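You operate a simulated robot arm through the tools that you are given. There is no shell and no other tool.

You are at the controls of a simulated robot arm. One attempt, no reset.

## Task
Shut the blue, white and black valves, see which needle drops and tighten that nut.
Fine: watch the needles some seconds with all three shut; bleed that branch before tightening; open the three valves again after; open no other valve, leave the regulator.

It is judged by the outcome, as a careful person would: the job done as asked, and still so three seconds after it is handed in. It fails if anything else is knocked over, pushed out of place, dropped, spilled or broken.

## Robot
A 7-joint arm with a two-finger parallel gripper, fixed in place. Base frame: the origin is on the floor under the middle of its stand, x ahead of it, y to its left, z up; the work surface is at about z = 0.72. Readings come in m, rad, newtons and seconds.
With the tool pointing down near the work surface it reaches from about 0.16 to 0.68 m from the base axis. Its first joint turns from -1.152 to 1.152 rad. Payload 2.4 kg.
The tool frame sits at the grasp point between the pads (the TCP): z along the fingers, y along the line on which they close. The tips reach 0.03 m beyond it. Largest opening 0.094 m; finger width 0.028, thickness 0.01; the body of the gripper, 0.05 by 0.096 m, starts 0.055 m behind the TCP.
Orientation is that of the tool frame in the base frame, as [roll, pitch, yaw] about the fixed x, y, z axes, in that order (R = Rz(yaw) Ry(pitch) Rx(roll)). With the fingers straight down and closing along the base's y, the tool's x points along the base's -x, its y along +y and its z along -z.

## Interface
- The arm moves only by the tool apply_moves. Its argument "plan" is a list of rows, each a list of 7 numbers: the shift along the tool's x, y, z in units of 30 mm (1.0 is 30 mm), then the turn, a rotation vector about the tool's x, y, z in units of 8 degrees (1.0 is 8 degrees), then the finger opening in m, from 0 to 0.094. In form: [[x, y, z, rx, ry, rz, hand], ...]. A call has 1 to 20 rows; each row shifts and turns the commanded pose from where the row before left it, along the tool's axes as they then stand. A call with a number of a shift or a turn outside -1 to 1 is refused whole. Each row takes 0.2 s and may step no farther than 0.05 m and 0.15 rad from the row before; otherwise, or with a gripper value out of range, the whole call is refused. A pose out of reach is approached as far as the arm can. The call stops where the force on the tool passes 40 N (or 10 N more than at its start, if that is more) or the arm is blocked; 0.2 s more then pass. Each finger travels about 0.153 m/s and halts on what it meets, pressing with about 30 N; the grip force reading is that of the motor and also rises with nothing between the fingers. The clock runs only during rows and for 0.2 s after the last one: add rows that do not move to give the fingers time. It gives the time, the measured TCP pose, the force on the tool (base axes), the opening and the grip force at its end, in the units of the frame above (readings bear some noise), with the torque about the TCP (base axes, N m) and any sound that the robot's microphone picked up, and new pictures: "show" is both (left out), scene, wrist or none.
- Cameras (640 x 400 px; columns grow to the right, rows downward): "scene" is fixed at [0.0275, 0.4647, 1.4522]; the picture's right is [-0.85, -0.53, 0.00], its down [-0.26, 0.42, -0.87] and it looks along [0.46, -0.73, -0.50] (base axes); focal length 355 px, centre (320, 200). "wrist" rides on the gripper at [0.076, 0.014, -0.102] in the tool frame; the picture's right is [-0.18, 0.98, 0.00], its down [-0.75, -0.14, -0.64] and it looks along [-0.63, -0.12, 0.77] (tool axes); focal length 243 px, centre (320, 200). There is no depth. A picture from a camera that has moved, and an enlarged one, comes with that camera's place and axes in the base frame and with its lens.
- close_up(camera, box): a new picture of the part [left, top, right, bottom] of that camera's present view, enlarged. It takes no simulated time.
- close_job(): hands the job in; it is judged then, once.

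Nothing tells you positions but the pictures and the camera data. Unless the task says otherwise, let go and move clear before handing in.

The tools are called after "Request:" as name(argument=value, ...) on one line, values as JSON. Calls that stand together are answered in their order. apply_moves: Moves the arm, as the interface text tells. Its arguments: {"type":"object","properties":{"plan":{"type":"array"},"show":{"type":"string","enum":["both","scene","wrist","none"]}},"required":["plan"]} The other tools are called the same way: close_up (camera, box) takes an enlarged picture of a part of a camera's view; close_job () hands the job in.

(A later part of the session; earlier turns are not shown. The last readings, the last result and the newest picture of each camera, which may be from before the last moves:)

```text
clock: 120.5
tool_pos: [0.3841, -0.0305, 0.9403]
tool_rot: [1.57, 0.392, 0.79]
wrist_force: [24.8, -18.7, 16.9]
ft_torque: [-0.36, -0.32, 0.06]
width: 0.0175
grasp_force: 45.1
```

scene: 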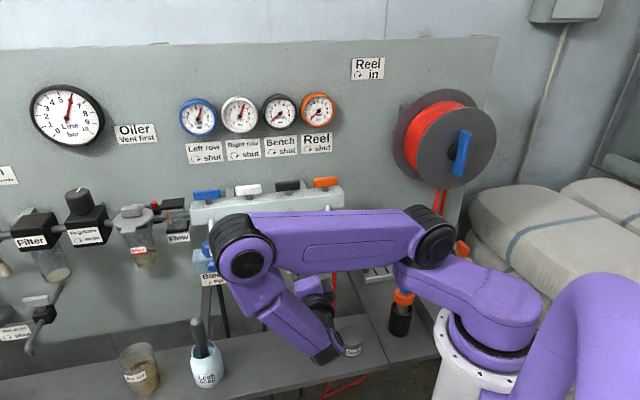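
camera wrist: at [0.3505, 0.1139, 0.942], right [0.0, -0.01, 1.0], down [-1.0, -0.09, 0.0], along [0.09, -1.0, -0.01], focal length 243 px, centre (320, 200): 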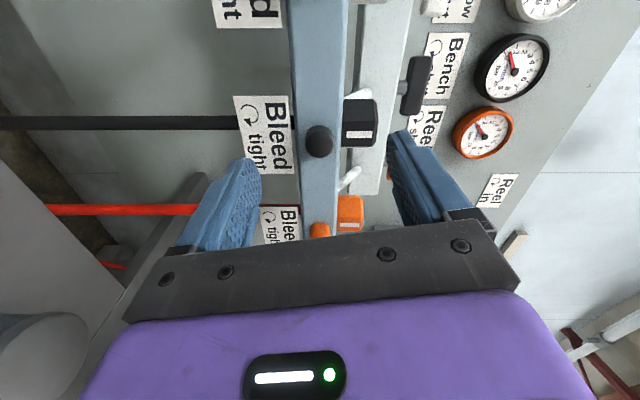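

The pads hold about 31 N without creeping, so the twist relaxing earlier means the knob itself turns slowly, like a heavily damped screw, and all my loosening turns were too quick. I re-grip and turn counter-clockwise slowly, about 2.4° per second.

Request:
apply_moves(plan=[[0, 0, 0, 0, 0, 0, 0.03], [0, 0, 0.1, 0, 0, 0, 0.03], [0, 0, 0, 0, 0, 0, 0.03]], show="none")

Request:
close_up(camera="wrist", box=[298, 132, 342, 180])

Request:
apply_moves(plan=[[0, 0, 0, 0, 0, 0, 0.0], [0, 0, 0, 0, 0, 0, 0.0], [0, 0, 0, 0, 0, -0.06, 0.0], [0, 0, 0, 0, 0, -0.06, 0.0], [0, 0, 0, 0, 0, -0.06, 0.0], [0, 0, 0, 0, 0, -0.06, 0.0], [0, 0, 0, 0, 0, -0.06, 0.0], [0, 0, 0, 0, 0, -0.06, 0.0], [0, 0, 0, 0, 0, -0.06, 0.0], [0, 0, 0, 0, 0, -0.06, 0.0], [0, 0, 0, 0, 0, -0.06, 0.0], [0, 0, 0, 0, 0, -0.06, 0.0], [0, 0, 0, 0, 0, -0.06, 0.0], [0, 0, 0, 0, 0, -0.06, 0.0], [0, 0, 0, 0, 0, -0.06, 0.0], [0, 0, 0, 0, 0, -0.06, 0.0], [0, 0, 0, 0, 0, -0.06, 0.0], [0, 0, 0, 0, 0, -0.06, 0.0], [0, 0, 0, 0, 0, -0.06, 0.0], [0, 0, 0, 0, 0, -0.06, 0.0]], show="none")

Request:
apply_moves(plan=[[0, 0, 0, 0, 0, -0.06, 0.0], [0, 0, 0, 0, 0, -0.06, 0.0], [0, 0, 0, 0, 0, -0.06, 0.0], [0, 0, 0, 0, 0, -0.06, 0.0], [0, 0, 0, 0, 0, -0.06, 0.0], [0, 0, 0, 0, 0, -0.06, 0.0], [0, 0, 0, 0, 0, -0.06, 0.0]], show="none")

Request:
apply_moves(plan=[[0, 0, 0, 0, 0, 0, 0.03], [0, 0, 0, 0, 0, 0, 0.03]], show="none")

Request:
close_up(camera="wrist", box=[298, 132, 342, 180])

```text
clock: 121.3
tool_pos: [0.3853, -0.0318, 0.9385]
tool_rot: [1.576, 0.392, 0.791]
wrist_force: [-0.5, -0.1, 0.2]
ft_torque: [-0.01, 0.01, -0.03]
width: 0.0303
grasp_force: 0.1
```

```text
8.33 times, centred on (320, 156) of wrist
camera zoom: at [0.3657, 0.0955, 0.9244], right [0.15, 0.14, 0.98], down [-0.98, -0.08, 0.16], along [0.1, -0.99, 0.13], focal length 2022 px, centre (320, 567)
```

zoom: 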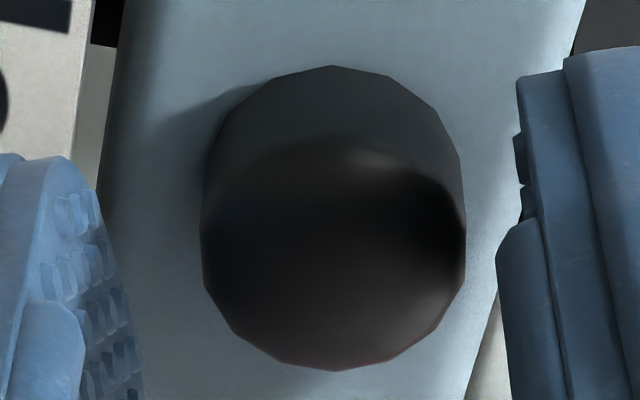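

```text
clock: 125.5
tool_pos: [0.3856, -0.0312, 0.9407]
tool_rot: [1.573, 0.543, 0.791]
wrist_force: [-0.4, -0.4, 13.8]
ft_torque: [-0.22, -0.37, -0.09]
width: 0.0174
grasp_force: 44.8
```

```text
clock: 127.1
tool_pos: [0.3857, -0.0323, 0.9393]
tool_rot: [1.573, 0.599, 0.793]
wrist_force: [1.1, 0.5, 13.6]
ft_torque: [-0.28, -0.37, -0.02]
width: 0.0158
grasp_force: 45.2
```

```text
clock: 127.7
tool_pos: [0.386, -0.031, 0.9392]
tool_rot: [1.576, 0.6, 0.791]
wrist_force: [0.0, 0.4, 0.4]
ft_torque: [0.04, 0.0, -0.04]
width: 0.03
grasp_force: 0.0
```

```text
8.33 times, centred on (320, 156) of wrist
camera zoom: at [0.3625, 0.092, 0.909], right [0.29, 0.28, 0.92], down [-0.95, -0.05, 0.31], along [0.13, -0.96, 0.26], focal length 2022 px, centre (320, 567)
```

zoom: 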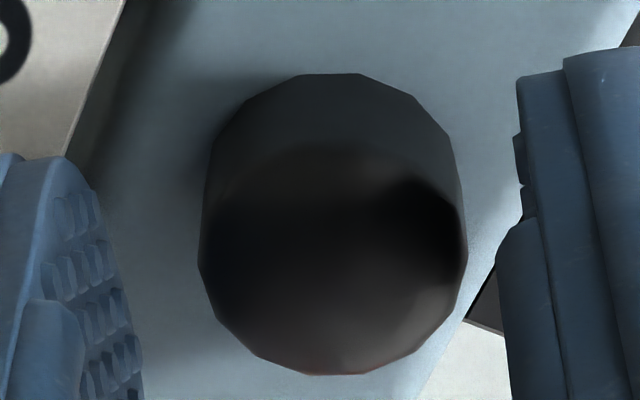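

The knob still looks unmoved after release. I check whether it turns while gripped and springs back on release: view it gripped before and after a slow twist.

Request:
apply_moves(plan=[[0, 0, 0, 0, 0, 0, 0.0], [0, 0, 0, 0, 0, 0, 0.0], [0, 0, 0, 0, 0, 0, 0.0]], show="none")

Request:
close_up(camera="wrist", box=[298, 132, 342, 180])

Request:
apply_moves(plan=[[0, 0, 0, 0, 0, -0.15, 0.0], [0, 0, 0, 0, 0, -0.15, 0.0], [0, 0, 0, 0, 0, -0.15, 0.0], [0, 0, 0, 0, 0, -0.15, 0.0], [0, 0, 0, 0, 0, -0.15, 0.0], [0, 0, 0, 0, 0, -0.15, 0.0], [0, 0, 0, 0, 0, -0.15, 0.0], [0, 0, 0, 0, 0, -0.15, 0.0], [0, 0, 0, 0, 0, -0.15, 0.0], [0, 0, 0, 0, 0, -0.15, 0.0]], show="none")

Request:
close_up(camera="wrist", box=[298, 132, 342, 180])

```text
clock: 128.5
tool_pos: [0.3866, -0.0315, 0.9396]
tool_rot: [1.572, 0.6, 0.793]
wrist_force: [2.5, 2.2, 7.7]
ft_torque: [-0.11, -0.13, 0.14]
width: 0.0156
grasp_force: 45.2
```

```text
8.33 times, centred on (320, 156) of wrist
camera zoom: at [0.3626, 0.0923, 0.9093], right [0.28, 0.29, 0.92], down [-0.95, -0.05, 0.31], along [0.13, -0.96, 0.26], focal length 2022 px, centre (320, 567)
```

zoom: 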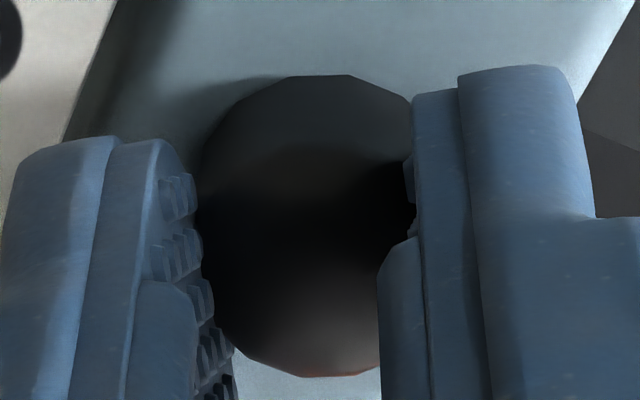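

```text
clock: 130.7
tool_pos: [0.3858, -0.0312, 0.9396]
tool_rot: [1.575, 0.812, 0.793]
wrist_force: [4.0, 4.2, 13.0]
ft_torque: [-0.24, -0.46, 0.04]
width: 0.0177
grasp_force: 44.8
```

```text
8.33 times, centred on (320, 156) of wrist
camera zoom: at [0.3569, 0.0864, 0.8952], right [0.41, 0.41, 0.81], down [-0.89, 0.01, 0.45], along [0.18, -0.91, 0.37], focal length 2022 px, centre (320, 567)
```

zoom: 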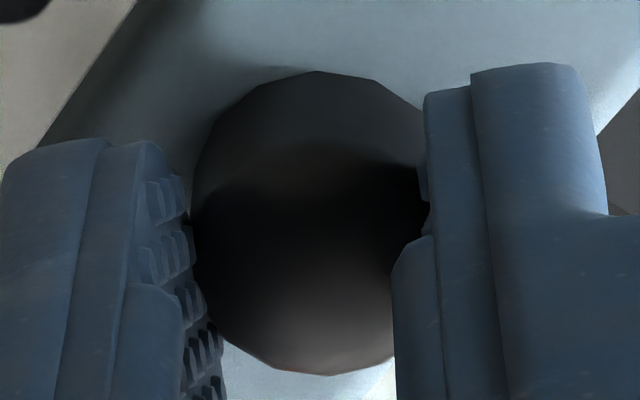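

The grip width tells how the pads sit against the knob's flats. I hold the twist and just wait, to see if the knob creeps round under load.

Request:
apply_moves(plan=[[0, 0, 0, 0, 0, 0, 0.0], [0, 0, 0, 0, 0, 0, 0.0], [0, 0, 0, 0, 0, 0, 0.0], [0, 0, 0, 0, 0, 0, 0.0], [0, 0, 0, 0, 0, 0, 0.0], [0, 0, 0, 0, 0, 0, 0.0], [0, 0, 0, 0, 0, 0, 0.0], [0, 0, 0, 0, 0, 0, 0.0], [0, 0, 0, 0, 0, 0, 0.0], [0, 0, 0, 0, 0, 0, 0.0]], show="none")

Request:
apply_moves(plan=[[0, 0, 0, 0, 0, -0.15, 0.0], [0, 0, 0, 0, 0, -0.15, 0.0], [0, 0, 0, 0, 0, -0.15, 0.0], [0, 0, 0, 0, 0, -0.15, 0.0], [0, 0, 0, 0, 0, -0.15, 0.0]], show="none")

Request:
apply_moves(plan=[[0, 0, 0, 0, 0, -0.15, 0.0], [0, 0, 0, 0, 0, -0.15, 0.0], [0, 0, 0, 0, 0, -0.15, 0.0], [0, 0, 0, 0, 0, -0.15, 0.0], [0, 0, 0, 0, 0, -0.15, 0.0]], show="none")

Request:
apply_moves(plan=[[0, 0, 0, 0, 0, -0.15, 0.0], [0, 0, 0, 0, 0, -0.15, 0.0], [0, 0, 0, 0, 0, -0.15, 0.0], [0, 0, 0, 0, 0, -0.15, 0.0], [0, 0, 0, 0, 0, -0.15, 0.0]], show="none")

Request:
apply_moves(plan=[[0, 0, 0, 0, 0, -0.15, 0.0], [0, 0, 0, 0, 0, -0.15, 0.0], [0, 0, 0, 0, 0, -0.15, 0.0], [0, 0, 0, 0, 0, -0.15, 0.0], [0, 0, 0, 0, 0, -0.15, 0.0]], show="none")

```text
clock: 132.9
tool_pos: [0.3853, -0.0307, 0.9398]
tool_rot: [1.574, 0.81, 0.795]
wrist_force: [4.1, 4.4, 11.6]
ft_torque: [-0.21, -0.26, 0.21]
width: 0.0174
grasp_force: 45.0
```

```text
clock: 134.1
tool_pos: [0.3847, -0.0314, 0.9392]
tool_rot: [1.577, 0.917, 0.796]
wrist_force: [3.4, 4.2, 6.9]
ft_torque: [-0.22, -0.3, 0.06]
width: 0.0157
grasp_force: 44.8
```

```text
clock: 135.3
tool_pos: [0.387, -0.0318, 0.9392]
tool_rot: [1.58, 1.02, 0.802]
wrist_force: [6.3, 7.3, -4.2]
ft_torque: [-0.05, 0.01, 0.22]
width: 0.0171
grasp_force: 45.6
```

```text
clock: 136.5
tool_pos: [0.3856, -0.0332, 0.9409]
tool_rot: [1.572, 1.125, 0.794]
wrist_force: [5.5, 6.9, 10.8]
ft_torque: [-0.34, -0.49, 0.08]
width: 0.0176
grasp_force: 45.1
```

```text
clock: 137.7
tool_pos: [0.3852, -0.0318, 0.9397]
tool_rot: [1.578, 1.232, 0.799]
wrist_force: [4.9, 5.0, 9.6]
ft_torque: [-0.29, -0.33, 0.17]
width: 0.0156
grasp_force: 44.9
```

The width pattern repeats every 18° of turn, so the pads have been ratcheting over the knob's ridges. I'm now seated in a valley; I try a very slow turn (1°/s) to see if the knob will follow.

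Request:
apply_moves(plan=[[0, 0, 0, 0, 0, -0.025, 0.0], [0, 0, 0, 0, 0, -0.025, 0.0], [0, 0, 0, 0, 0, -0.025, 0.0], [0, 0, 0, 0, 0, -0.025, 0.0], [0, 0, 0, 0, 0, -0.025, 0.0], [0, 0, 0, 0, 0, -0.025, 0.0], [0, 0, 0, 0, 0, -0.025, 0.0], [0, 0, 0, 0, 0, -0.025, 0.0], [0, 0, 0, 0, 0, -0.025, 0.0], [0, 0, 0, 0, 0, -0.025, 0.0], [0, 0, 0, 0, 0, -0.025, 0.0], [0, 0, 0, 0, 0, -0.025, 0.0], [0, 0, 0, 0, 0, -0.025, 0.0], [0, 0, 0, 0, 0, -0.025, 0.0], [0, 0, 0, 0, 0, -0.025, 0.0], [0, 0, 0, 0, 0, -0.025, 0.0], [0, 0, 0, 0, 0, -0.025, 0.0], [0, 0, 0, 0, 0, -0.025, 0.0], [0, 0, 0, 0, 0, -0.025, 0.0], [0, 0, 0, 0, 0, -0.025, 0.0]], show="none")

Request:
apply_moves(plan=[[0, 0, 0, 0, 0, -0.025, 0.0], [0, 0, 0, 0, 0, -0.025, 0.0], [0, 0, 0, 0, 0, -0.025, 0.0], [0, 0, 0, 0, 0, -0.025, 0.0], [0, 0, 0, 0, 0, -0.025, 0.0], [0, 0, 0, 0, 0, -0.025, 0.0], [0, 0, 0, 0, 0, -0.025, 0.0], [0, 0, 0, 0, 0, -0.025, 0.0], [0, 0, 0, 0, 0, -0.025, 0.0], [0, 0, 0, 0, 0, -0.025, 0.0], [0, 0, 0, 0, 0, -0.025, 0.0], [0, 0, 0, 0, 0, -0.025, 0.0], [0, 0, 0, 0, 0, -0.025, 0.0], [0, 0, 0, 0, 0, -0.025, 0.0], [0, 0, 0, 0, 0, -0.025, 0.0], [0, 0, 0, 0, 0, -0.025, 0.0], [0, 0, 0, 0, 0, -0.025, 0.0], [0, 0, 0, 0, 0, -0.025, 0.0], [0, 0, 0, 0, 0, -0.025, 0.0], [0, 0, 0, 0, 0, -0.025, 0.0]], show="none")

```text
clock: 141.9
tool_pos: [0.3849, -0.0313, 0.9403]
tool_rot: [1.587, 1.298, 0.805]
wrist_force: [2.9, 2.7, 0.9]
ft_torque: [-0.11, -0.09, 0.12]
width: 0.0153
grasp_force: 45.5
```

```text
clock: 146.1
tool_pos: [0.3847, -0.0333, 0.9391]
tool_rot: [1.58, 1.369, 0.798]
wrist_force: [1.7, 3.0, 4.6]
ft_torque: [-0.07, -0.06, 0.07]
width: 0.0173
grasp_force: 45.0
```

At slow speed there is no torque at all and the knob never moves, so it is not a turning screw: it looks like a push-button (domed cap), and "↻ tight" on the label must be for the nut above it. I back off, close the fingers and press the button straight in.

Request:
apply_moves(plan=[[0, 0, 0, 0, 0, 0, 0.03], [0, 0, 0, 0, 0, 0, 0.03], [0, 0, -0.65, 0, 0, 0, 0.03], [0.02, 0.05, 0, 0, 0, 0, 0.0], [0, 0, 0, 0, 0, 0, 0.0], [0, 0, 0, 0, 0, 0, 0.0]], show="wrist")

Request:
close_up(camera="wrist", box=[220, 60, 420, 220])

```text
clock: 147.5
tool_pos: [0.3733, -0.0155, 0.9373]
tool_rot: [1.586, 1.369, 0.809]
wrist_force: [-0.1, 0.0, -0.2]
ft_torque: [0.0, 0.02, -0.05]
width: 0.0
grasp_force: 30.5
camera wrist: at [0.3209, 0.0778, 0.8679], right [0.65, 0.66, 0.38], down [-0.66, 0.24, 0.71], along [0.38, -0.71, 0.59], focal length 243 px, centre (320, 200)
```

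wrist: 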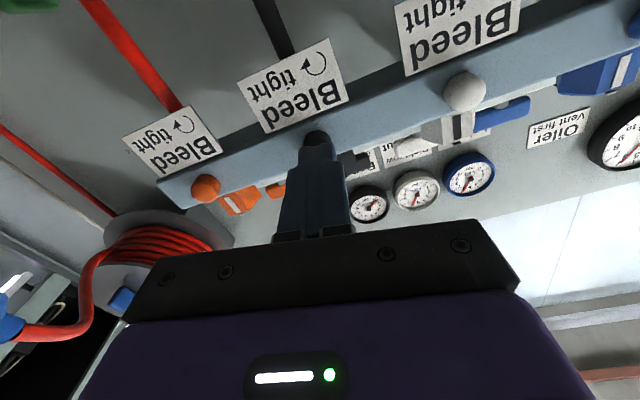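

```text
2.50 times, centred on (320, 140) of wrist
camera zoom: at [0.3209, 0.0778, 0.8679], right [0.65, 0.66, 0.38], down [-0.66, 0.24, 0.71], along [0.38, -0.71, 0.59], focal length 606 px, centre (320, 350)
```

zoom: 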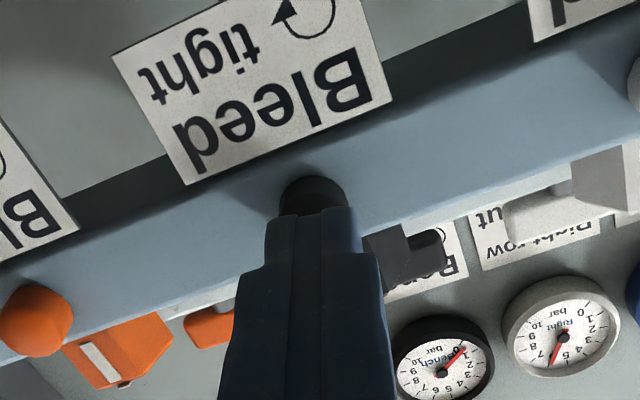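

The closed fingertips are lined up on the button's cap. I push in gently, watching the force.

Request:
apply_moves(plan=[[-0.05, -0.08, 0.2, 0, 0, 0, 0.0], [0, 0, 0.2, 0, 0, 0, 0.0], [0, 0, 0.08, 0, 0, 0, 0.0]], show="none")

Request:
apply_moves(plan=[[0, 0, 0.05, 0, 0, 0, 0.0], [0, 0, 0.05, 0, 0, 0, 0.0]], show="none")

Request:
apply_moves(plan=[[0, 0, 0.05, 0, 0, 0, 0.0], [0, 0, 0.05, 0, 0, 0, 0.0]], show="none")

Request:
apply_moves(plan=[[0, 0, 0.05, 0, 0, 0, 0.0], [0, 0, 0.05, 0, 0, 0, 0.0]], show="none")

```text
clock: 148.3
tool_pos: [0.3814, -0.0274, 0.9395]
tool_rot: [1.587, 1.37, 0.807]
wrist_force: [-1.0, 1.7, -1.3]
ft_torque: [0.05, 0.02, 0.0]
width: 0.0
grasp_force: 30.1
```

```text
clock: 148.9
tool_pos: [0.3839, -0.0309, 0.9404]
tool_rot: [1.585, 1.369, 0.804]
wrist_force: [-2.2, 3.5, -0.5]
ft_torque: [-0.04, 0.05, 0.03]
width: 0.0
grasp_force: 30.1
```

```text
clock: 149.5
tool_pos: [0.3849, -0.0326, 0.9407]
tool_rot: [1.592, 1.368, 0.812]
wrist_force: [-13.4, 11.5, -3.5]
ft_torque: [0.1, 0.02, -0.01]
width: 0.0
grasp_force: 30.1
```

```text
clock: 150.1
tool_pos: [0.3873, -0.0354, 0.9399]
tool_rot: [1.594, 1.369, 0.814]
wrist_force: [-25.5, 20.9, -11.3]
ft_torque: [0.24, 0.25, -0.07]
width: 0.0
grasp_force: 30.2
```

That's it: the button gives way 4–5 mm against a light spring and then bottoms. It is the bleed; I ease off slightly and hold it pressed for a couple of seconds, looking at the gauge.

Request:
apply_moves(plan=[[0, 0, -0.08, 0, 0, 0, 0.0], [0, 0, 0, 0, 0, 0, 0.0], [0, 0, 0, 0, 0, 0, 0.0], [0, 0, 0, 0, 0, 0, 0.0], [0, 0, 0, 0, 0, 0, 0.0], [0, 0, 0, 0, 0, 0, 0.0], [0, 0, 0, 0, 0, 0, 0.0], [0, 0, 0, 0, 0, 0, 0.0], [0, 0, 0, 0, 0, 0, 0.0], [0, 0, 0, 0, 0, 0, 0.0], [0, 0, 0, 0, 0, 0, 0.0], [0, 0, 0, 0, 0, 0, 0.0]])

Request:
close_up(camera="scene", box=[170, 80, 350, 180])

Request:
close_up(camera="wrist", box=[220, 60, 420, 220])

```text
clock: 152.7
tool_pos: [0.3851, -0.0335, 0.9409]
tool_rot: [1.583, 1.368, 0.802]
wrist_force: [-15.5, 14.2, -2.0]
ft_torque: [0.04, 0.08, 0.01]
width: 0.0002
grasp_force: 30.2
camera wrist: at [0.3337, 0.061, 0.8699], right [0.65, 0.66, 0.38], down [-0.66, 0.24, 0.71], along [0.38, -0.71, 0.59], focal length 243 px, centre (320, 200)
```

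scene: 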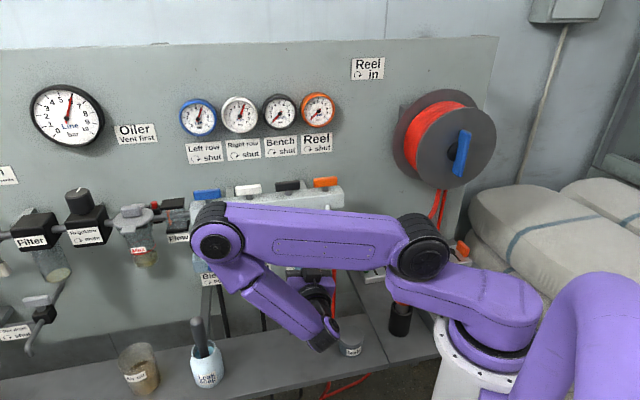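
wrist: 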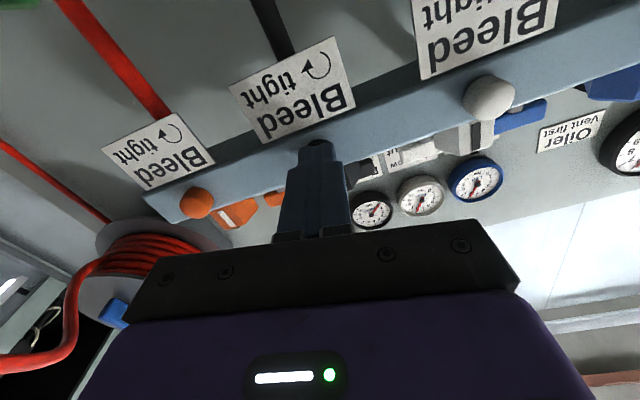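

```text
3.56 times, centred on (260, 130) of scene
camera zoom: at [0.0272, 0.4651, 1.452], right [-0.85, -0.53, 0.0], down [-0.26, 0.42, -0.87], along [0.46, -0.74, -0.5], focal length 1261 px, centre (533, 449)
```

zoom: 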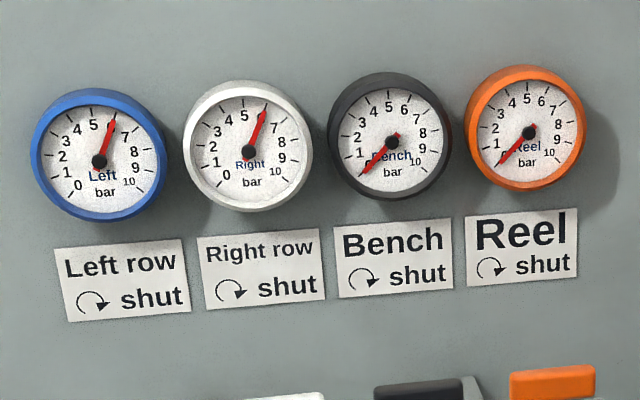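

```text
2.50 times, centred on (320, 140) of wrist
camera zoom: at [0.3337, 0.061, 0.8699], right [0.65, 0.66, 0.38], down [-0.66, 0.24, 0.71], along [0.38, -0.71, 0.59], focal length 606 px, centre (320, 350)
```

zoom: 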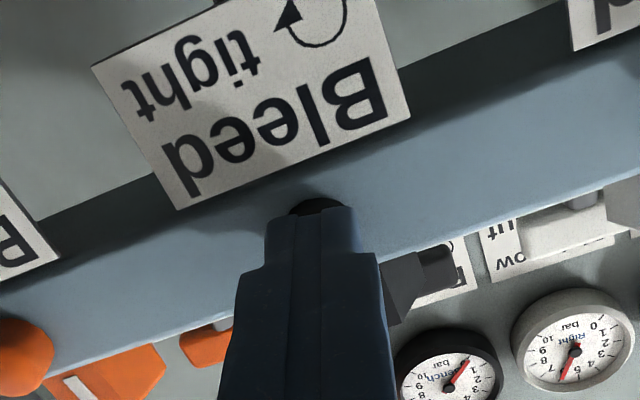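

The button bottoms and the Bench needle sits exactly at zero: the branch is bled. Now I release it, back off, square the roll, raise, and begin bringing the tool back toward vertical.

Request:
apply_moves(plan=[[0, 0, -0.6, 0, 0, 0, 0.0], [0, 0, -0.8, 0, 0, 0, 0.0], [0, 0, 0, 0, 0, -0.72, 0.04], [0, 0, 0, 0, 0, -0.72, 0.06], [-0.93, 0, 0, 0, 0, 0, 0.06], [-0.93, 0, 0, 0, 0, 0, 0.06], [-0.93, 0, 0, 0, 0, 0, 0.06], [-0.93, 0, 0, 0, 0, 0, 0.06], [-0.93, 0, 0, 0, 0, 0, 0.06], [0, 0, 0, 0, 0, 0, 0.06]])

```text
clock: 154.9
tool_pos: [0.356, -0.0055, 1.08]
tool_rot: [2.804, 1.568, 2.023]
wrist_force: [0.0, -0.2, -1.0]
ft_torque: [0.0, -0.02, 0.01]
width: 0.0601
grasp_force: 0.0
camera wrist: at [0.2932, 0.0787, 1.0047], right [0.69, 0.7, 0.19], down [-0.55, 0.35, 0.76], along [0.46, -0.63, 0.63], focal length 243 px, centre (320, 200)
```

scene: 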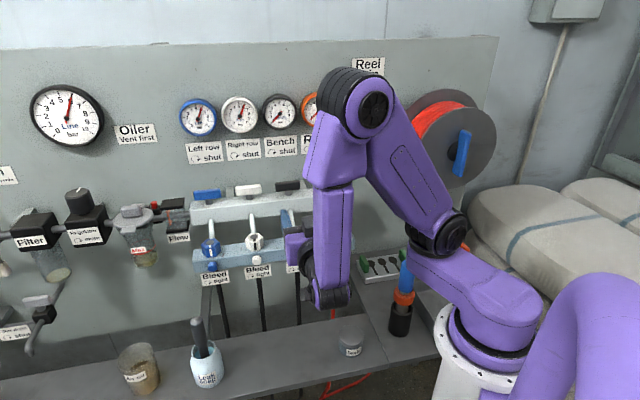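
wrist: 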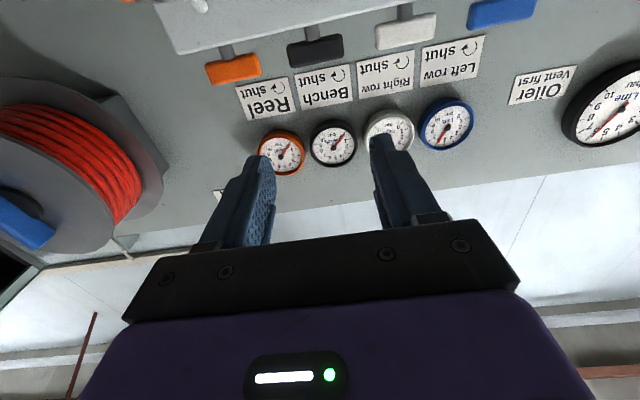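

I move back and up at this tilt, toward the area near the base, and watch the arm's posture.

Request:
apply_moves(plan=[[-0.67, 0, -0.66, 0, 0, 0, 0.06], [-0.67, 0, -0.66, 0, 0, 0, 0.06], [-0.67, 0, -0.66, 0, 0, 0, 0.06], [-0.67, 0, -0.66, 0, 0, 0, 0.06], [0, 0, 0, 0, 0, 0, 0.06]], show="scene")

```text
clock: 156.1
tool_pos: [0.2997, 0.0477, 1.1593]
tool_rot: [2.723, 1.567, 1.942]
wrist_force: [-0.3, 0.1, 0.2]
ft_torque: [0.01, 0.0, 0.01]
width: 0.0599
grasp_force: 0.1
```

scene: 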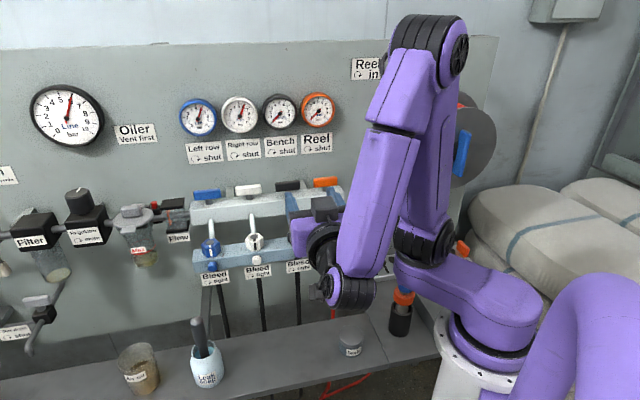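

Good, reachable. Now I un-tilt here in steps.

Request:
apply_moves(plan=[[0, 0, 0, 0, 0.9375, 0, 0.06], [0, 0, 0, 0, 0.9375, 0, 0.06], [0, 0, 0, 0, 0.9375, 0, 0.06], [0, 0, 0, 0, 0.9375, 0, 0.06], [0, 0, 0, 0, 0.9375, 0, 0.06], [0, 0, 0, 0, 0.9375, 0, 0.06], [0, 0, 0, 0, 0, 0, 0.06]], show="scene")

```text
clock: 157.7
tool_pos: [0.299, 0.0511, 1.1601]
tool_rot: [3.137, 0.78, 2.361]
wrist_force: [-0.6, 0.4, 0.5]
ft_torque: [0.02, 0.01, -0.01]
width: 0.06
grasp_force: 0.2
```

scene: 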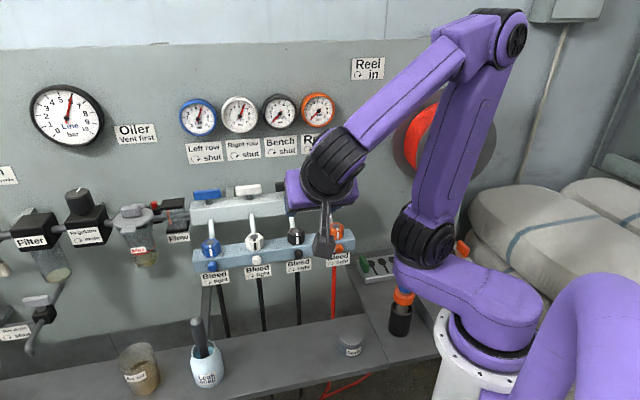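

The posture is still off. I try a loop that should shift it back: forward over the bar at height, straight down in front of it, then diagonally back up along the tool axis.

Request:
apply_moves(plan=[[-0.29, 0, 0.98, 0, 0, 0, 0.06], [-0.29, 0, 0.98, 0, 0, 0, 0.06], [-0.29, 0, 0.98, 0, 0, 0, 0.06], [-0.29, 0, 0.98, 0, 0, 0, 0.06], [0.865, 0, 0.865, 0, 0, 0, 0.06], [0.865, 0, 0.865, 0, 0, 0, 0.06], [0.865, 0, 0.865, 0, 0, 0, 0.06], [0, 0, 0, 0, 0, 0, 0.06]], show="scene")

```text
clock: 159.5
tool_pos: [0.3787, -0.0257, 0.9907]
tool_rot: [3.141, 0.781, 2.362]
wrist_force: [0.2, -0.9, 0.0]
ft_torque: [0.0, 0.02, -0.02]
width: 0.0598
grasp_force: 0.1
```

scene: 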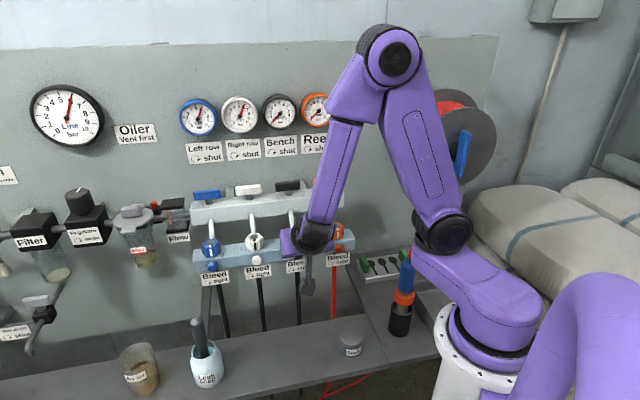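

Request:
apply_moves(plan=[[-0.21, 0, -0.935, 0, 0, 0, 0.06], [-0.21, 0, -0.935, 0, 0, 0, 0.06], [-0.21, 0, -0.935, 0, 0, 0, 0.06], [-0.21, 0, -0.935, 0, 0, 0, 0.06], [-0.21, 0, -0.935, 0, 0, 0, 0.06], [-0.21, 0, -0.935, 0, 0, 0, 0.06], [-0.21, 0, -0.935, 0, 0, 0, 0.06], [0, 0, 0, 0, 0, 0, 0.06]], show="scene")

```text
clock: 161.3
tool_pos: [0.2998, 0.0513, 1.1626]
tool_rot: [3.141, 0.782, 2.361]
wrist_force: [-0.6, 0.3, -0.5]
ft_torque: [0.02, 0.0, -0.02]
width: 0.06
grasp_force: 0.0
```

scene: 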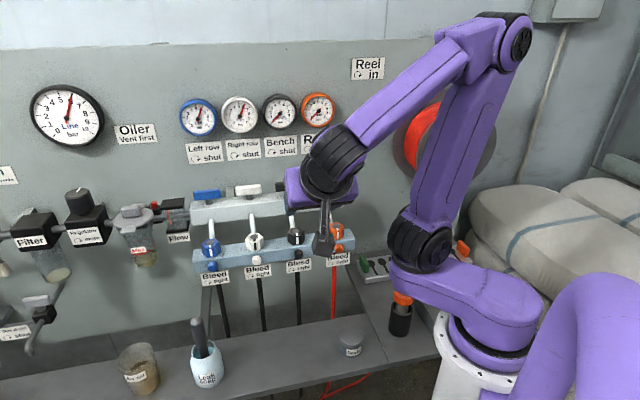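

The loop shifted the posture a little the right way. A stronger reset: I move the hand far out to the left, where the first joint must swing back, and level the tool there.

Request:
apply_moves(plan=[[-0.041, 0.857, -0.345, 0, 0, 0, 0.06], [-0.041, 0.857, -0.345, 0, 0, 0, 0.06], [-0.041, 0.857, -0.345, 0, 0, 0, 0.06], [-0.041, 0.857, -0.345, 0, 0, 0, 0.06], [-0.041, 0.857, -0.345, 0, 0, 0, 0.06], [-0.041, 0.857, -0.345, 0, 0, 0, 0.06], [-0.041, 0.857, -0.345, 0, 0, 0, 0.06], [-0.041, 0.857, -0.345, 0, 0, 0, 0.06], [-0.041, 0.857, -0.345, 0, 0, 0, 0.06], [-0.041, 0.857, -0.345, 0, 0, 0, 0.06], [-0.041, 0.857, -0.345, 0, 0, 0, 0.06], [0, 0, 0, 0, 0, 0, 0.06]], show="scene")

```text
clock: 163.9
tool_pos: [0.4497, 0.3013, 1.2514]
tool_rot: [3.141, 0.783, 2.359]
wrist_force: [-1.1, -0.1, -0.1]
ft_torque: [0.02, 0.0, 0.03]
width: 0.0602
grasp_force: 0.0
```

scene: 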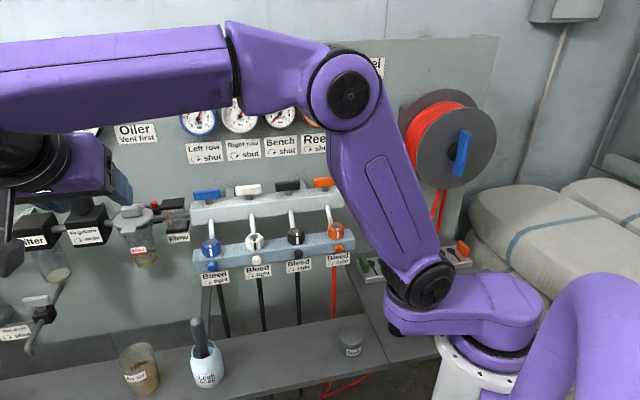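

The first joint has swung back well. I level the tool here.

Request:
apply_moves(plan=[[0, 0, 0, 0, 0.9375, 0, 0.06], [0, 0, 0, 0, 0.9375, 0, 0.06], [0, 0, 0, 0, 0.9375, 0, 0.06], [0, 0, 0, 0, 0.9375, 0, 0.06], [0, 0, 0, 0, 0.9375, 0, 0.06], [0, 0, 0, 0, 0.9375, 0, 0.06], [0, 0, 0, 0, 0, 0, 0.06]], show="scene")

```text
clock: 165.5
tool_pos: [0.4547, 0.3038, 1.2562]
tool_rot: [3.114, 0.251, 2.358]
wrist_force: [-0.1, 0.0, 0.5]
ft_torque: [0.01, 0.01, 0.0]
width: 0.06
grasp_force: 0.1
out of reach, approached as far as the arm can: row 4, 5, 6
```

scene: 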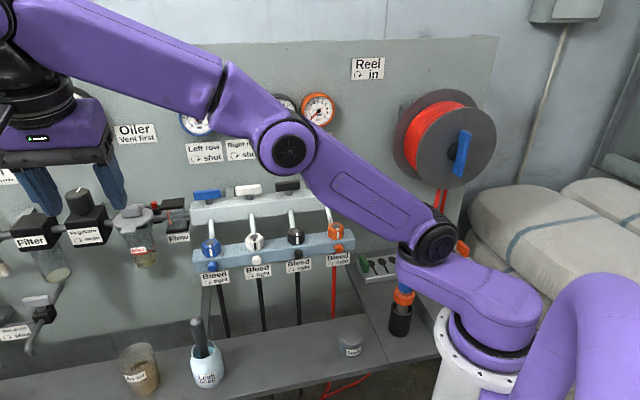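

Whatever the position, the block comes at 14.5° from vertical, so it looks like the wrist has flipped to its other solution (forearm twist near its stop). To flip it back I must swing the tool through the line of the forearm. First I return to the tilted pose in front of the bar, where the forearm points down.

Request:
apply_moves(plan=[[0, 0, 0, 0, -0.956, 0, 0.06], [0, 0, 0, 0, -0.956, 0, 0.06], [0, 0, 0, 0, -0.956, 0, 0.06], [0, 0, 0, 0, -0.956, 0, 0.06], [0.053, -0.873, 0.348, 0, 0, 0, 0.06], [0.053, -0.873, 0.348, 0, 0, 0, 0.06], [0.053, -0.873, 0.348, 0, 0, 0, 0.06], [0.053, -0.873, 0.348, 0, 0, 0, 0.06], [0.053, -0.873, 0.348, 0, 0, 0, 0.06], [0.053, -0.873, 0.348, 0, 0, 0, 0.06], [0.053, -0.873, 0.348, 0, 0, 0, 0.06], [0.053, -0.873, 0.348, 0, 0, 0, 0.06], [0.053, -0.873, 0.348, 0, 0, 0, 0.06], [0.053, -0.873, 0.348, 0, 0, 0, 0.06], [0.053, -0.873, 0.348, 0, 0, 0, 0.06], [0, 0, 0, 0, 0, 0, 0.06]], show="scene")

```text
clock: 168.9
tool_pos: [0.3035, 0.0511, 1.1529]
tool_rot: [3.103, 0.788, 2.337]
wrist_force: [0.6, 0.1, 0.5]
ft_torque: [-0.02, 0.02, -0.01]
width: 0.0601
grasp_force: 0.1
```

scene: 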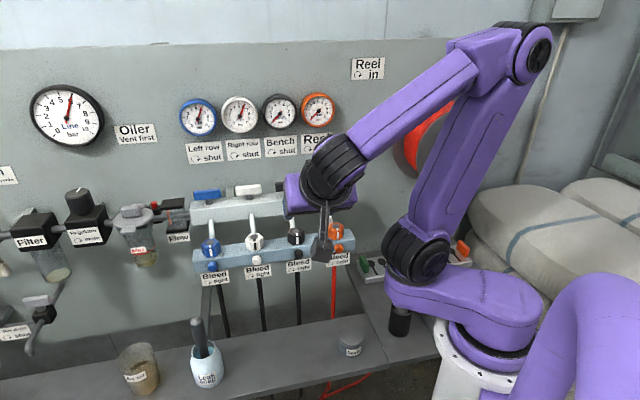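

The posture has improved. I try un-tilting again here.

Request:
apply_moves(plan=[[0, 0, 0, 0, 0.9375, 0, 0.06], [0, 0, 0, 0, 0.9375, 0, 0.06], [0, 0, 0, 0, 0.9375, 0, 0.06], [0, 0, 0, 0, 0.9375, 0, 0.06], [0, 0, 0, 0, 0.9375, 0, 0.06], [0, 0, 0, 0, 0, 0, 0.06]], show="scene")

```text
clock: 170.3
tool_pos: [0.3057, 0.0507, 1.1541]
tool_rot: [3.112, 0.291, 2.357]
wrist_force: [-0.2, 0.8, -0.2]
ft_torque: [0.03, -0.01, -0.01]
width: 0.0599
grasp_force: 0.1
out of reach, approached as far as the arm can: row 5
```

scene: 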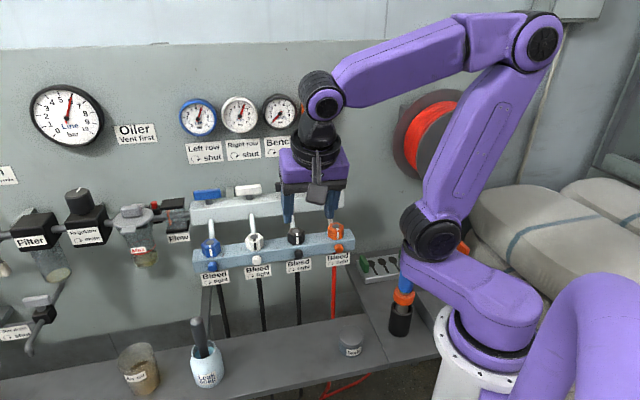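

Blocked again at about the same angle though the first joint is free, which confirms the flipped wrist. I go to the low tilted pose where the forearm points down, and look at its direction.

Request:
apply_moves(plan=[[0, 0, 0, 0, -0.885, 0, 0.06], [0, 0, 0, 0, -0.885, 0, 0.06], [0, 0, 0, 0, -0.885, 0, 0.06], [0, 0, 0, 0, -0.885, 0, 0.06], [0.195, 0, 0.906, 0, 0, 0, 0.06], [0.195, 0, 0.906, 0, 0, 0, 0.06], [0.195, 0, 0.906, 0, 0, 0, 0.06], [0.195, 0, 0.906, 0, 0, 0, 0.06], [0.195, 0, 0.906, 0, 0, 0, 0.06], [0.195, 0, 0.906, 0, 0, 0, 0.06], [0, 0, 0, 0, 0, 0, 0.06]], show="scene")

```text
clock: 172.7
tool_pos: [0.3706, -0.0094, 1.0107]
tool_rot: [3.101, 0.785, 2.338]
wrist_force: [0.3, 0.7, 0.6]
ft_torque: [0.02, -0.01, -0.01]
width: 0.06
grasp_force: 0.1
```

scene: 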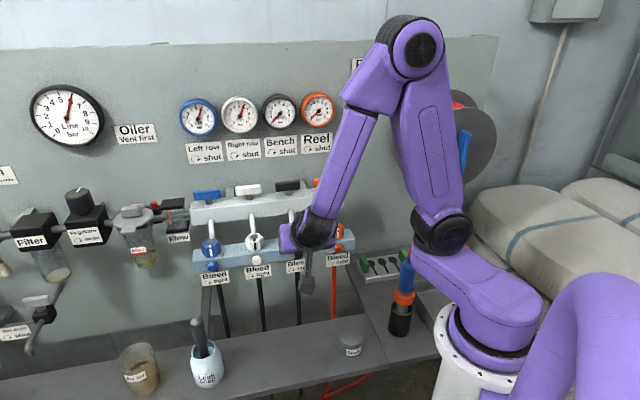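

I now sweep the tool about the wrist through the forearm's line (down and outward, away from the panel) in free space.

Request:
apply_moves(plan=[[0.82, 0.607, -0.07, -0.595, 0.803, 0, 0.06], [0.82, 0.607, -0.07, -0.595, 0.803, 0, 0.06], [0.82, 0.607, -0.07, -0.595, 0.803, 0, 0.06], [0.82, 0.607, -0.07, -0.595, 0.803, 0, 0.06], [0.82, 0.607, -0.07, -0.595, 0.803, 0, 0.06], [0, 0, 0, 0, 0, 0, 0.06]], show="scene")

```text
clock: 174.1
tool_pos: [0.3471, 0.132, 0.9712]
tool_rot: [2.745, 0.24, 2.475]
wrist_force: [-0.4, 0.0, -0.4]
ft_torque: [0.02, 0.03, 0.0]
width: 0.0598
grasp_force: 0.1
```

scene: 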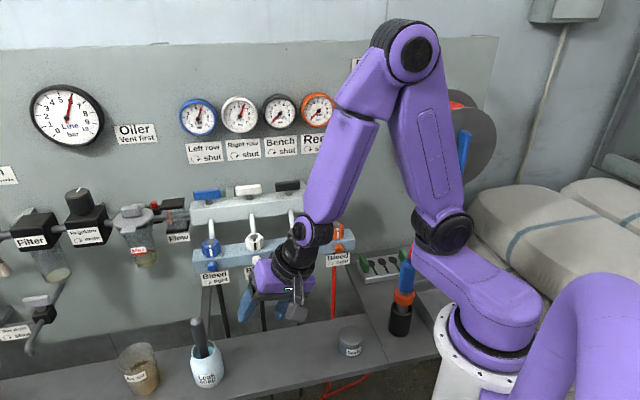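

The tool is almost in line with the forearm. I continue the sweep through it.

Request:
apply_moves(plan=[[0.82, 0.607, -0.07, -0.595, 0.803, 0, 0.06], [0.82, 0.607, -0.07, -0.595, 0.803, 0, 0.06], [0.82, 0.607, -0.07, -0.595, 0.803, 0, 0.06], [0.82, 0.607, -0.07, -0.595, 0.803, 0, 0.06], [0.82, 0.607, -0.07, -0.595, 0.803, 0, 0.06], [0.82, 0.607, -0.07, -0.595, 0.803, 0, 0.06], [0.82, 0.607, -0.07, -0.595, 0.803, 0, 0.06], [0, 0, 0, 0, 0, 0, 0.06]], show="scene")

```text
clock: 175.9
tool_pos: [0.2572, 0.2858, 1.0555]
tool_rot: [2.147, -0.316, 2.933]
wrist_force: [1.0, 0.7, -0.5]
ft_torque: [-0.02, 0.01, -0.04]
width: 0.0602
grasp_force: 0.1
out of reach, approached as far as the arm can: row 2
```

scene: 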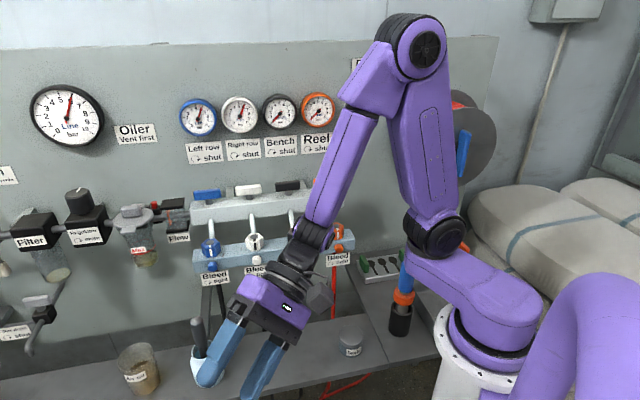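

The tool passed through the line with only one hesitation. Now I bring it round on the room side toward vertical.

Request:
apply_moves(plan=[[0.52, -0.877, -0.07, 0.86, 0.509, 0, 0.06], [0.52, -0.877, -0.07, 0.86, 0.509, 0, 0.06], [0.52, -0.877, -0.07, 0.86, 0.509, 0, 0.06], [0.52, -0.877, -0.07, 0.86, 0.509, 0, 0.06], [0, 0, 0, 0, 0, 0, 0.06]], show="scene")

```text
clock: 177.1
tool_pos: [0.1658, 0.2194, 1.0129]
tool_rot: [2.542, -0.515, -3.131]
wrist_force: [0.0, 0.8, -0.9]
ft_torque: [0.0, 0.01, -0.01]
width: 0.0601
grasp_force: 0.1
```

scene: 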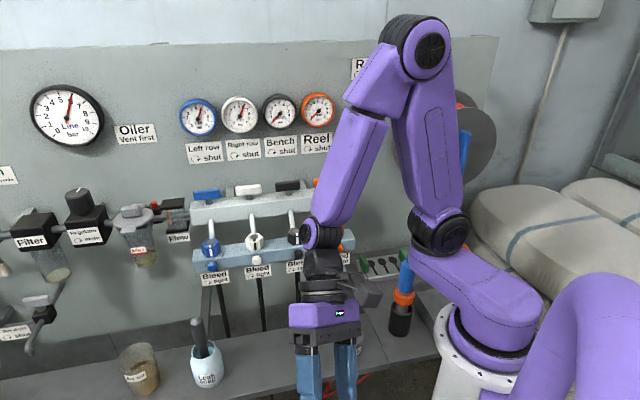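

Looks right: the tool now leans toward the room with the wrist unflipped. I bring it to vertical (yaw set for the nut's flats), turning about the wrist.

Request:
apply_moves(plan=[[-0.69, -0.63, -0.06, 0.612, -0.685, 0.125, 0.06], [-0.69, -0.63, -0.06, 0.612, -0.685, 0.125, 0.06], [-0.69, -0.63, -0.06, 0.612, -0.685, 0.125, 0.06], [-0.69, -0.63, -0.06, 0.612, -0.685, 0.125, 0.06], [-0.69, -0.63, -0.06, 0.612, -0.685, 0.125, 0.06], [-0.69, -0.63, -0.06, 0.612, -0.685, 0.125, 0.06], [0, 0, 0, 0, 0, 0, 0.06]], show="scene")

```text
clock: 178.7
tool_pos: [0.2627, 0.0963, 0.8828]
tool_rot: [3.138, 0.001, 2.878]
wrist_force: [0.1, 0.0, -0.1]
ft_torque: [-0.01, 0.01, 0.03]
width: 0.0602
grasp_force: 0.1
out of reach, approached as far as the arm can: row 2, 3, 4, 5, 6
```

scene: 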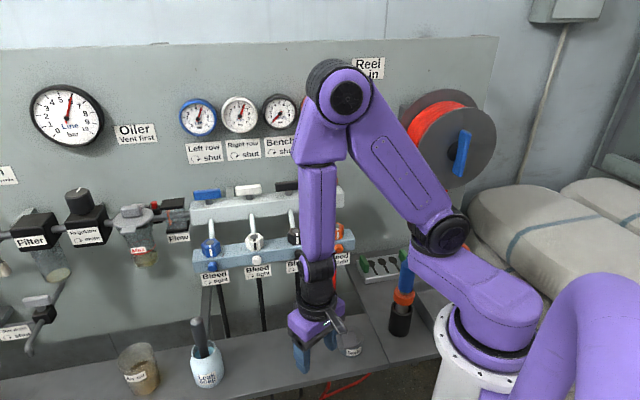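

The tool is vertical now, though low. I raise it and move toward the nut, watching whether vertical stays reachable.

Request:
apply_moves(plan=[[0, 0, -0.9, 0, 0, 0, 0.06], [-0.4, -0.14, -0.82, 0, 0, 0, 0.06], [-0.463, -0.16, -0.821, 0, 0, 0, 0.06], [-0.463, -0.16, -0.821, 0, 0, 0, 0.06], [-0.463, -0.16, -0.821, 0, 0, 0, 0.06], [-0.463, -0.16, -0.821, 0, 0, 0, 0.06], [-0.463, -0.16, -0.821, 0, 0, 0, 0.06], [-0.463, -0.16, -0.821, 0, 0, 0, 0.06], [0, 0, 0, 0, 0, 0, 0.06]], show="scene")

```text
clock: 180.7
tool_pos: [0.3467, 0.0391, 1.073]
tool_rot: [-3.14, 0.002, 2.879]
wrist_force: [0.3, 0.1, 0.5]
ft_torque: [0.02, -0.02, 0.06]
width: 0.0598
grasp_force: 0.0
out of reach, approached as far as the arm can: row 1, 2
```

scene: 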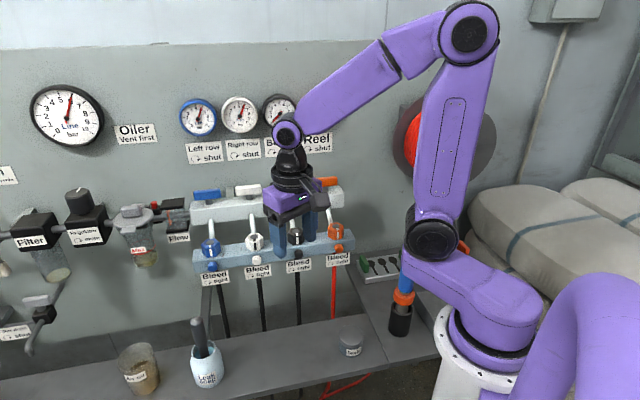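

Unflipped: vertical with the right yaw is held fine. Now I move above the black nut.

Request:
apply_moves(plan=[[-0.715, -0.582, 0, 0, 0, 0, 0.06], [-0.715, -0.582, 0, 0, 0, 0, 0.06], [-0.715, -0.582, 0, 0, 0, 0, 0.06], [-0.715, -0.582, 0, 0, 0, 0, 0.06], [-0.715, -0.582, 0, 0, 0, 0, 0.06], [0, 0, 0.4, 0, 0, 0, 0.06], [0, 0, 0, 0, 0, 0, 0.06]])

Request:
close_up(camera="wrist", box=[220, 60, 420, 220])

Request:
close_up(camera="scene", box=[240, 180, 360, 280])

```text
clock: 182.3
tool_pos: [0.4277, -0.0746, 1.0581]
tool_rot: [-3.142, 0.002, 2.877]
wrist_force: [0.3, -0.3, 0.2]
ft_torque: [0.02, -0.02, 0.02]
width: 0.0601
grasp_force: 0.2
camera wrist: at [0.3573, -0.0401, 1.1627], right [0.43, 0.9, 0.0], down [0.69, -0.33, 0.64], along [0.58, -0.28, -0.77], focal length 243 px, centre (320, 200)
```

scene: 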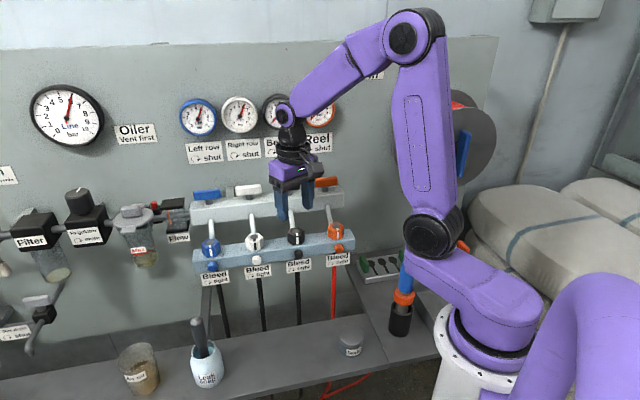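
wrist: 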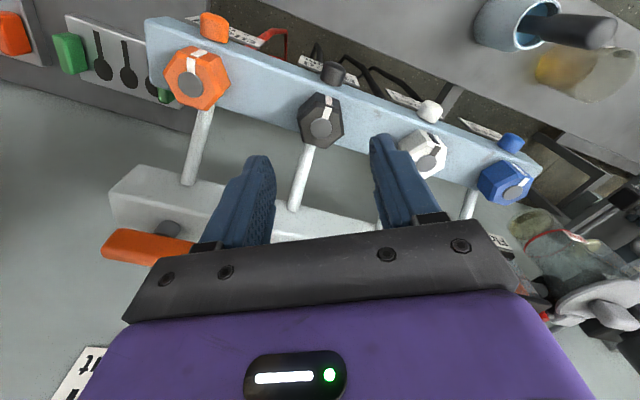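

```text
2.50 times, centred on (320, 140) of wrist
camera zoom: at [0.3573, -0.0401, 1.1627], right [0.43, 0.9, 0.0], down [0.69, -0.33, 0.64], along [0.58, -0.28, -0.77], focal length 606 px, centre (320, 350)
```

zoom: 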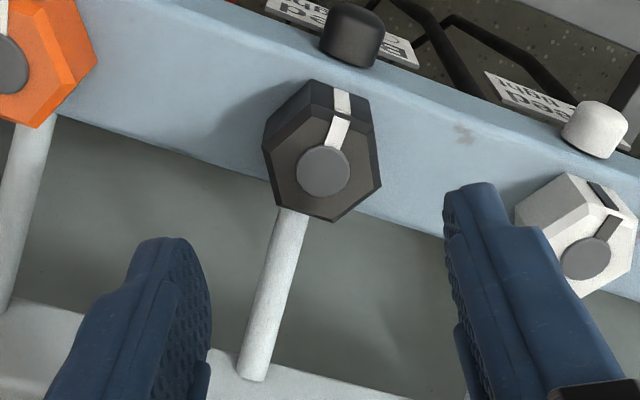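

```text
4.00 times, centred on (300, 230) of scene
camera zoom: at [0.0276, 0.4647, 1.4522], right [-0.85, -0.53, 0.0], down [-0.26, 0.42, -0.87], along [0.46, -0.73, -0.5], focal length 1419 px, centre (400, 80)
```

zoom: 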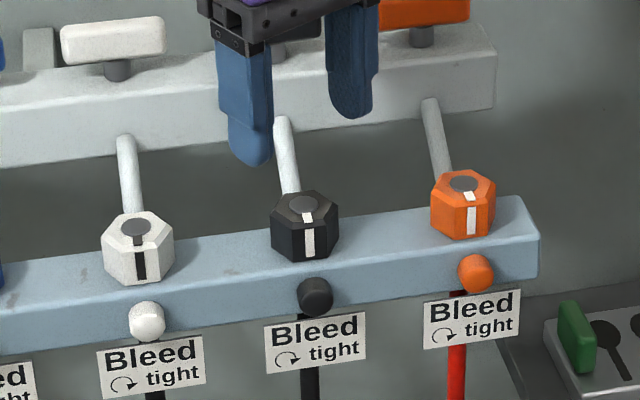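

The button has sprung back out, and the hand is right over the black nut with its flats facing the fingers. I descend to straddle it.

Request:
apply_moves(plan=[[0, 0.05, 0.68, 0, 0, 0, 0.06], [0, 0, 0.68, 0, 0, 0, 0.06], [0, 0, 0.6, 0, 0, 0, 0.06], [0, 0, 0, 0, 0, 0, 0.06]])

Request:
close_up(camera="wrist", box=[220, 80, 420, 220])

Request:
close_up(camera="scene", box=[240, 180, 360, 280])

```text
clock: 183.3
tool_pos: [0.4293, -0.0727, 1.0015]
tool_rot: [3.141, 0.001, 2.877]
wrist_force: [0.2, -0.4, 0.1]
ft_torque: [0.01, 0.01, -0.02]
width: 0.06
grasp_force: 0.1
camera wrist: at [0.3593, -0.0384, 1.1048], right [0.43, 0.9, 0.0], down [0.69, -0.33, 0.64], along [0.58, -0.28, -0.77], focal length 243 px, centre (320, 200)
```

scene: 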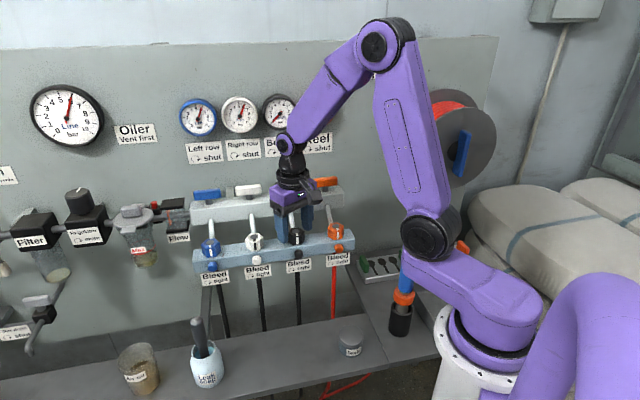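
wrist: 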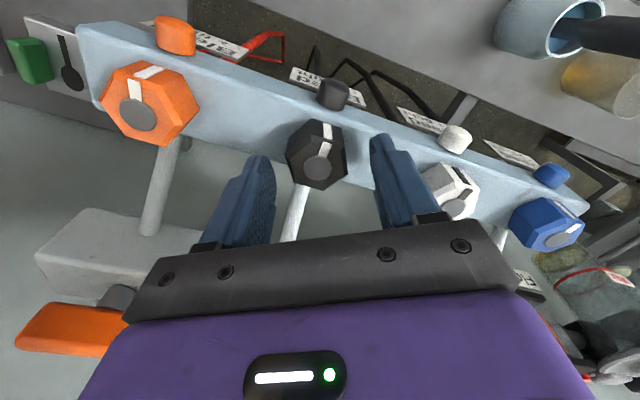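

```text
2.86 times, centred on (320, 150) of wrist
camera zoom: at [0.3593, -0.0384, 1.1048], right [0.43, 0.9, 0.0], down [0.69, -0.33, 0.64], along [0.58, -0.28, -0.77], focal length 693 px, centre (320, 343)
```

zoom: 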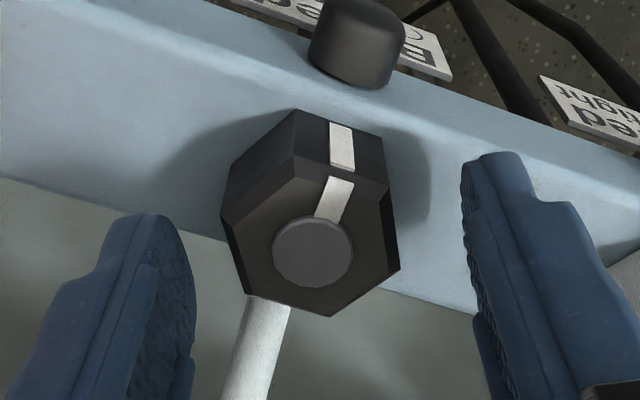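

```text
4.00 times, centred on (300, 230) of scene
camera zoom: at [0.0275, 0.4647, 1.4522], right [-0.85, -0.53, 0.0], down [-0.26, 0.42, -0.87], along [0.46, -0.73, -0.5], focal length 1419 px, centre (400, 80)
```

zoom: 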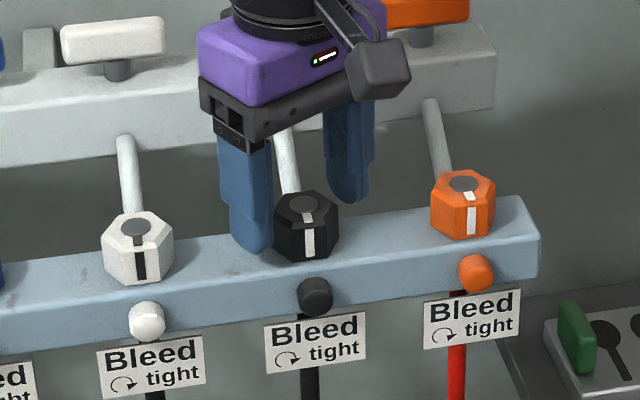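

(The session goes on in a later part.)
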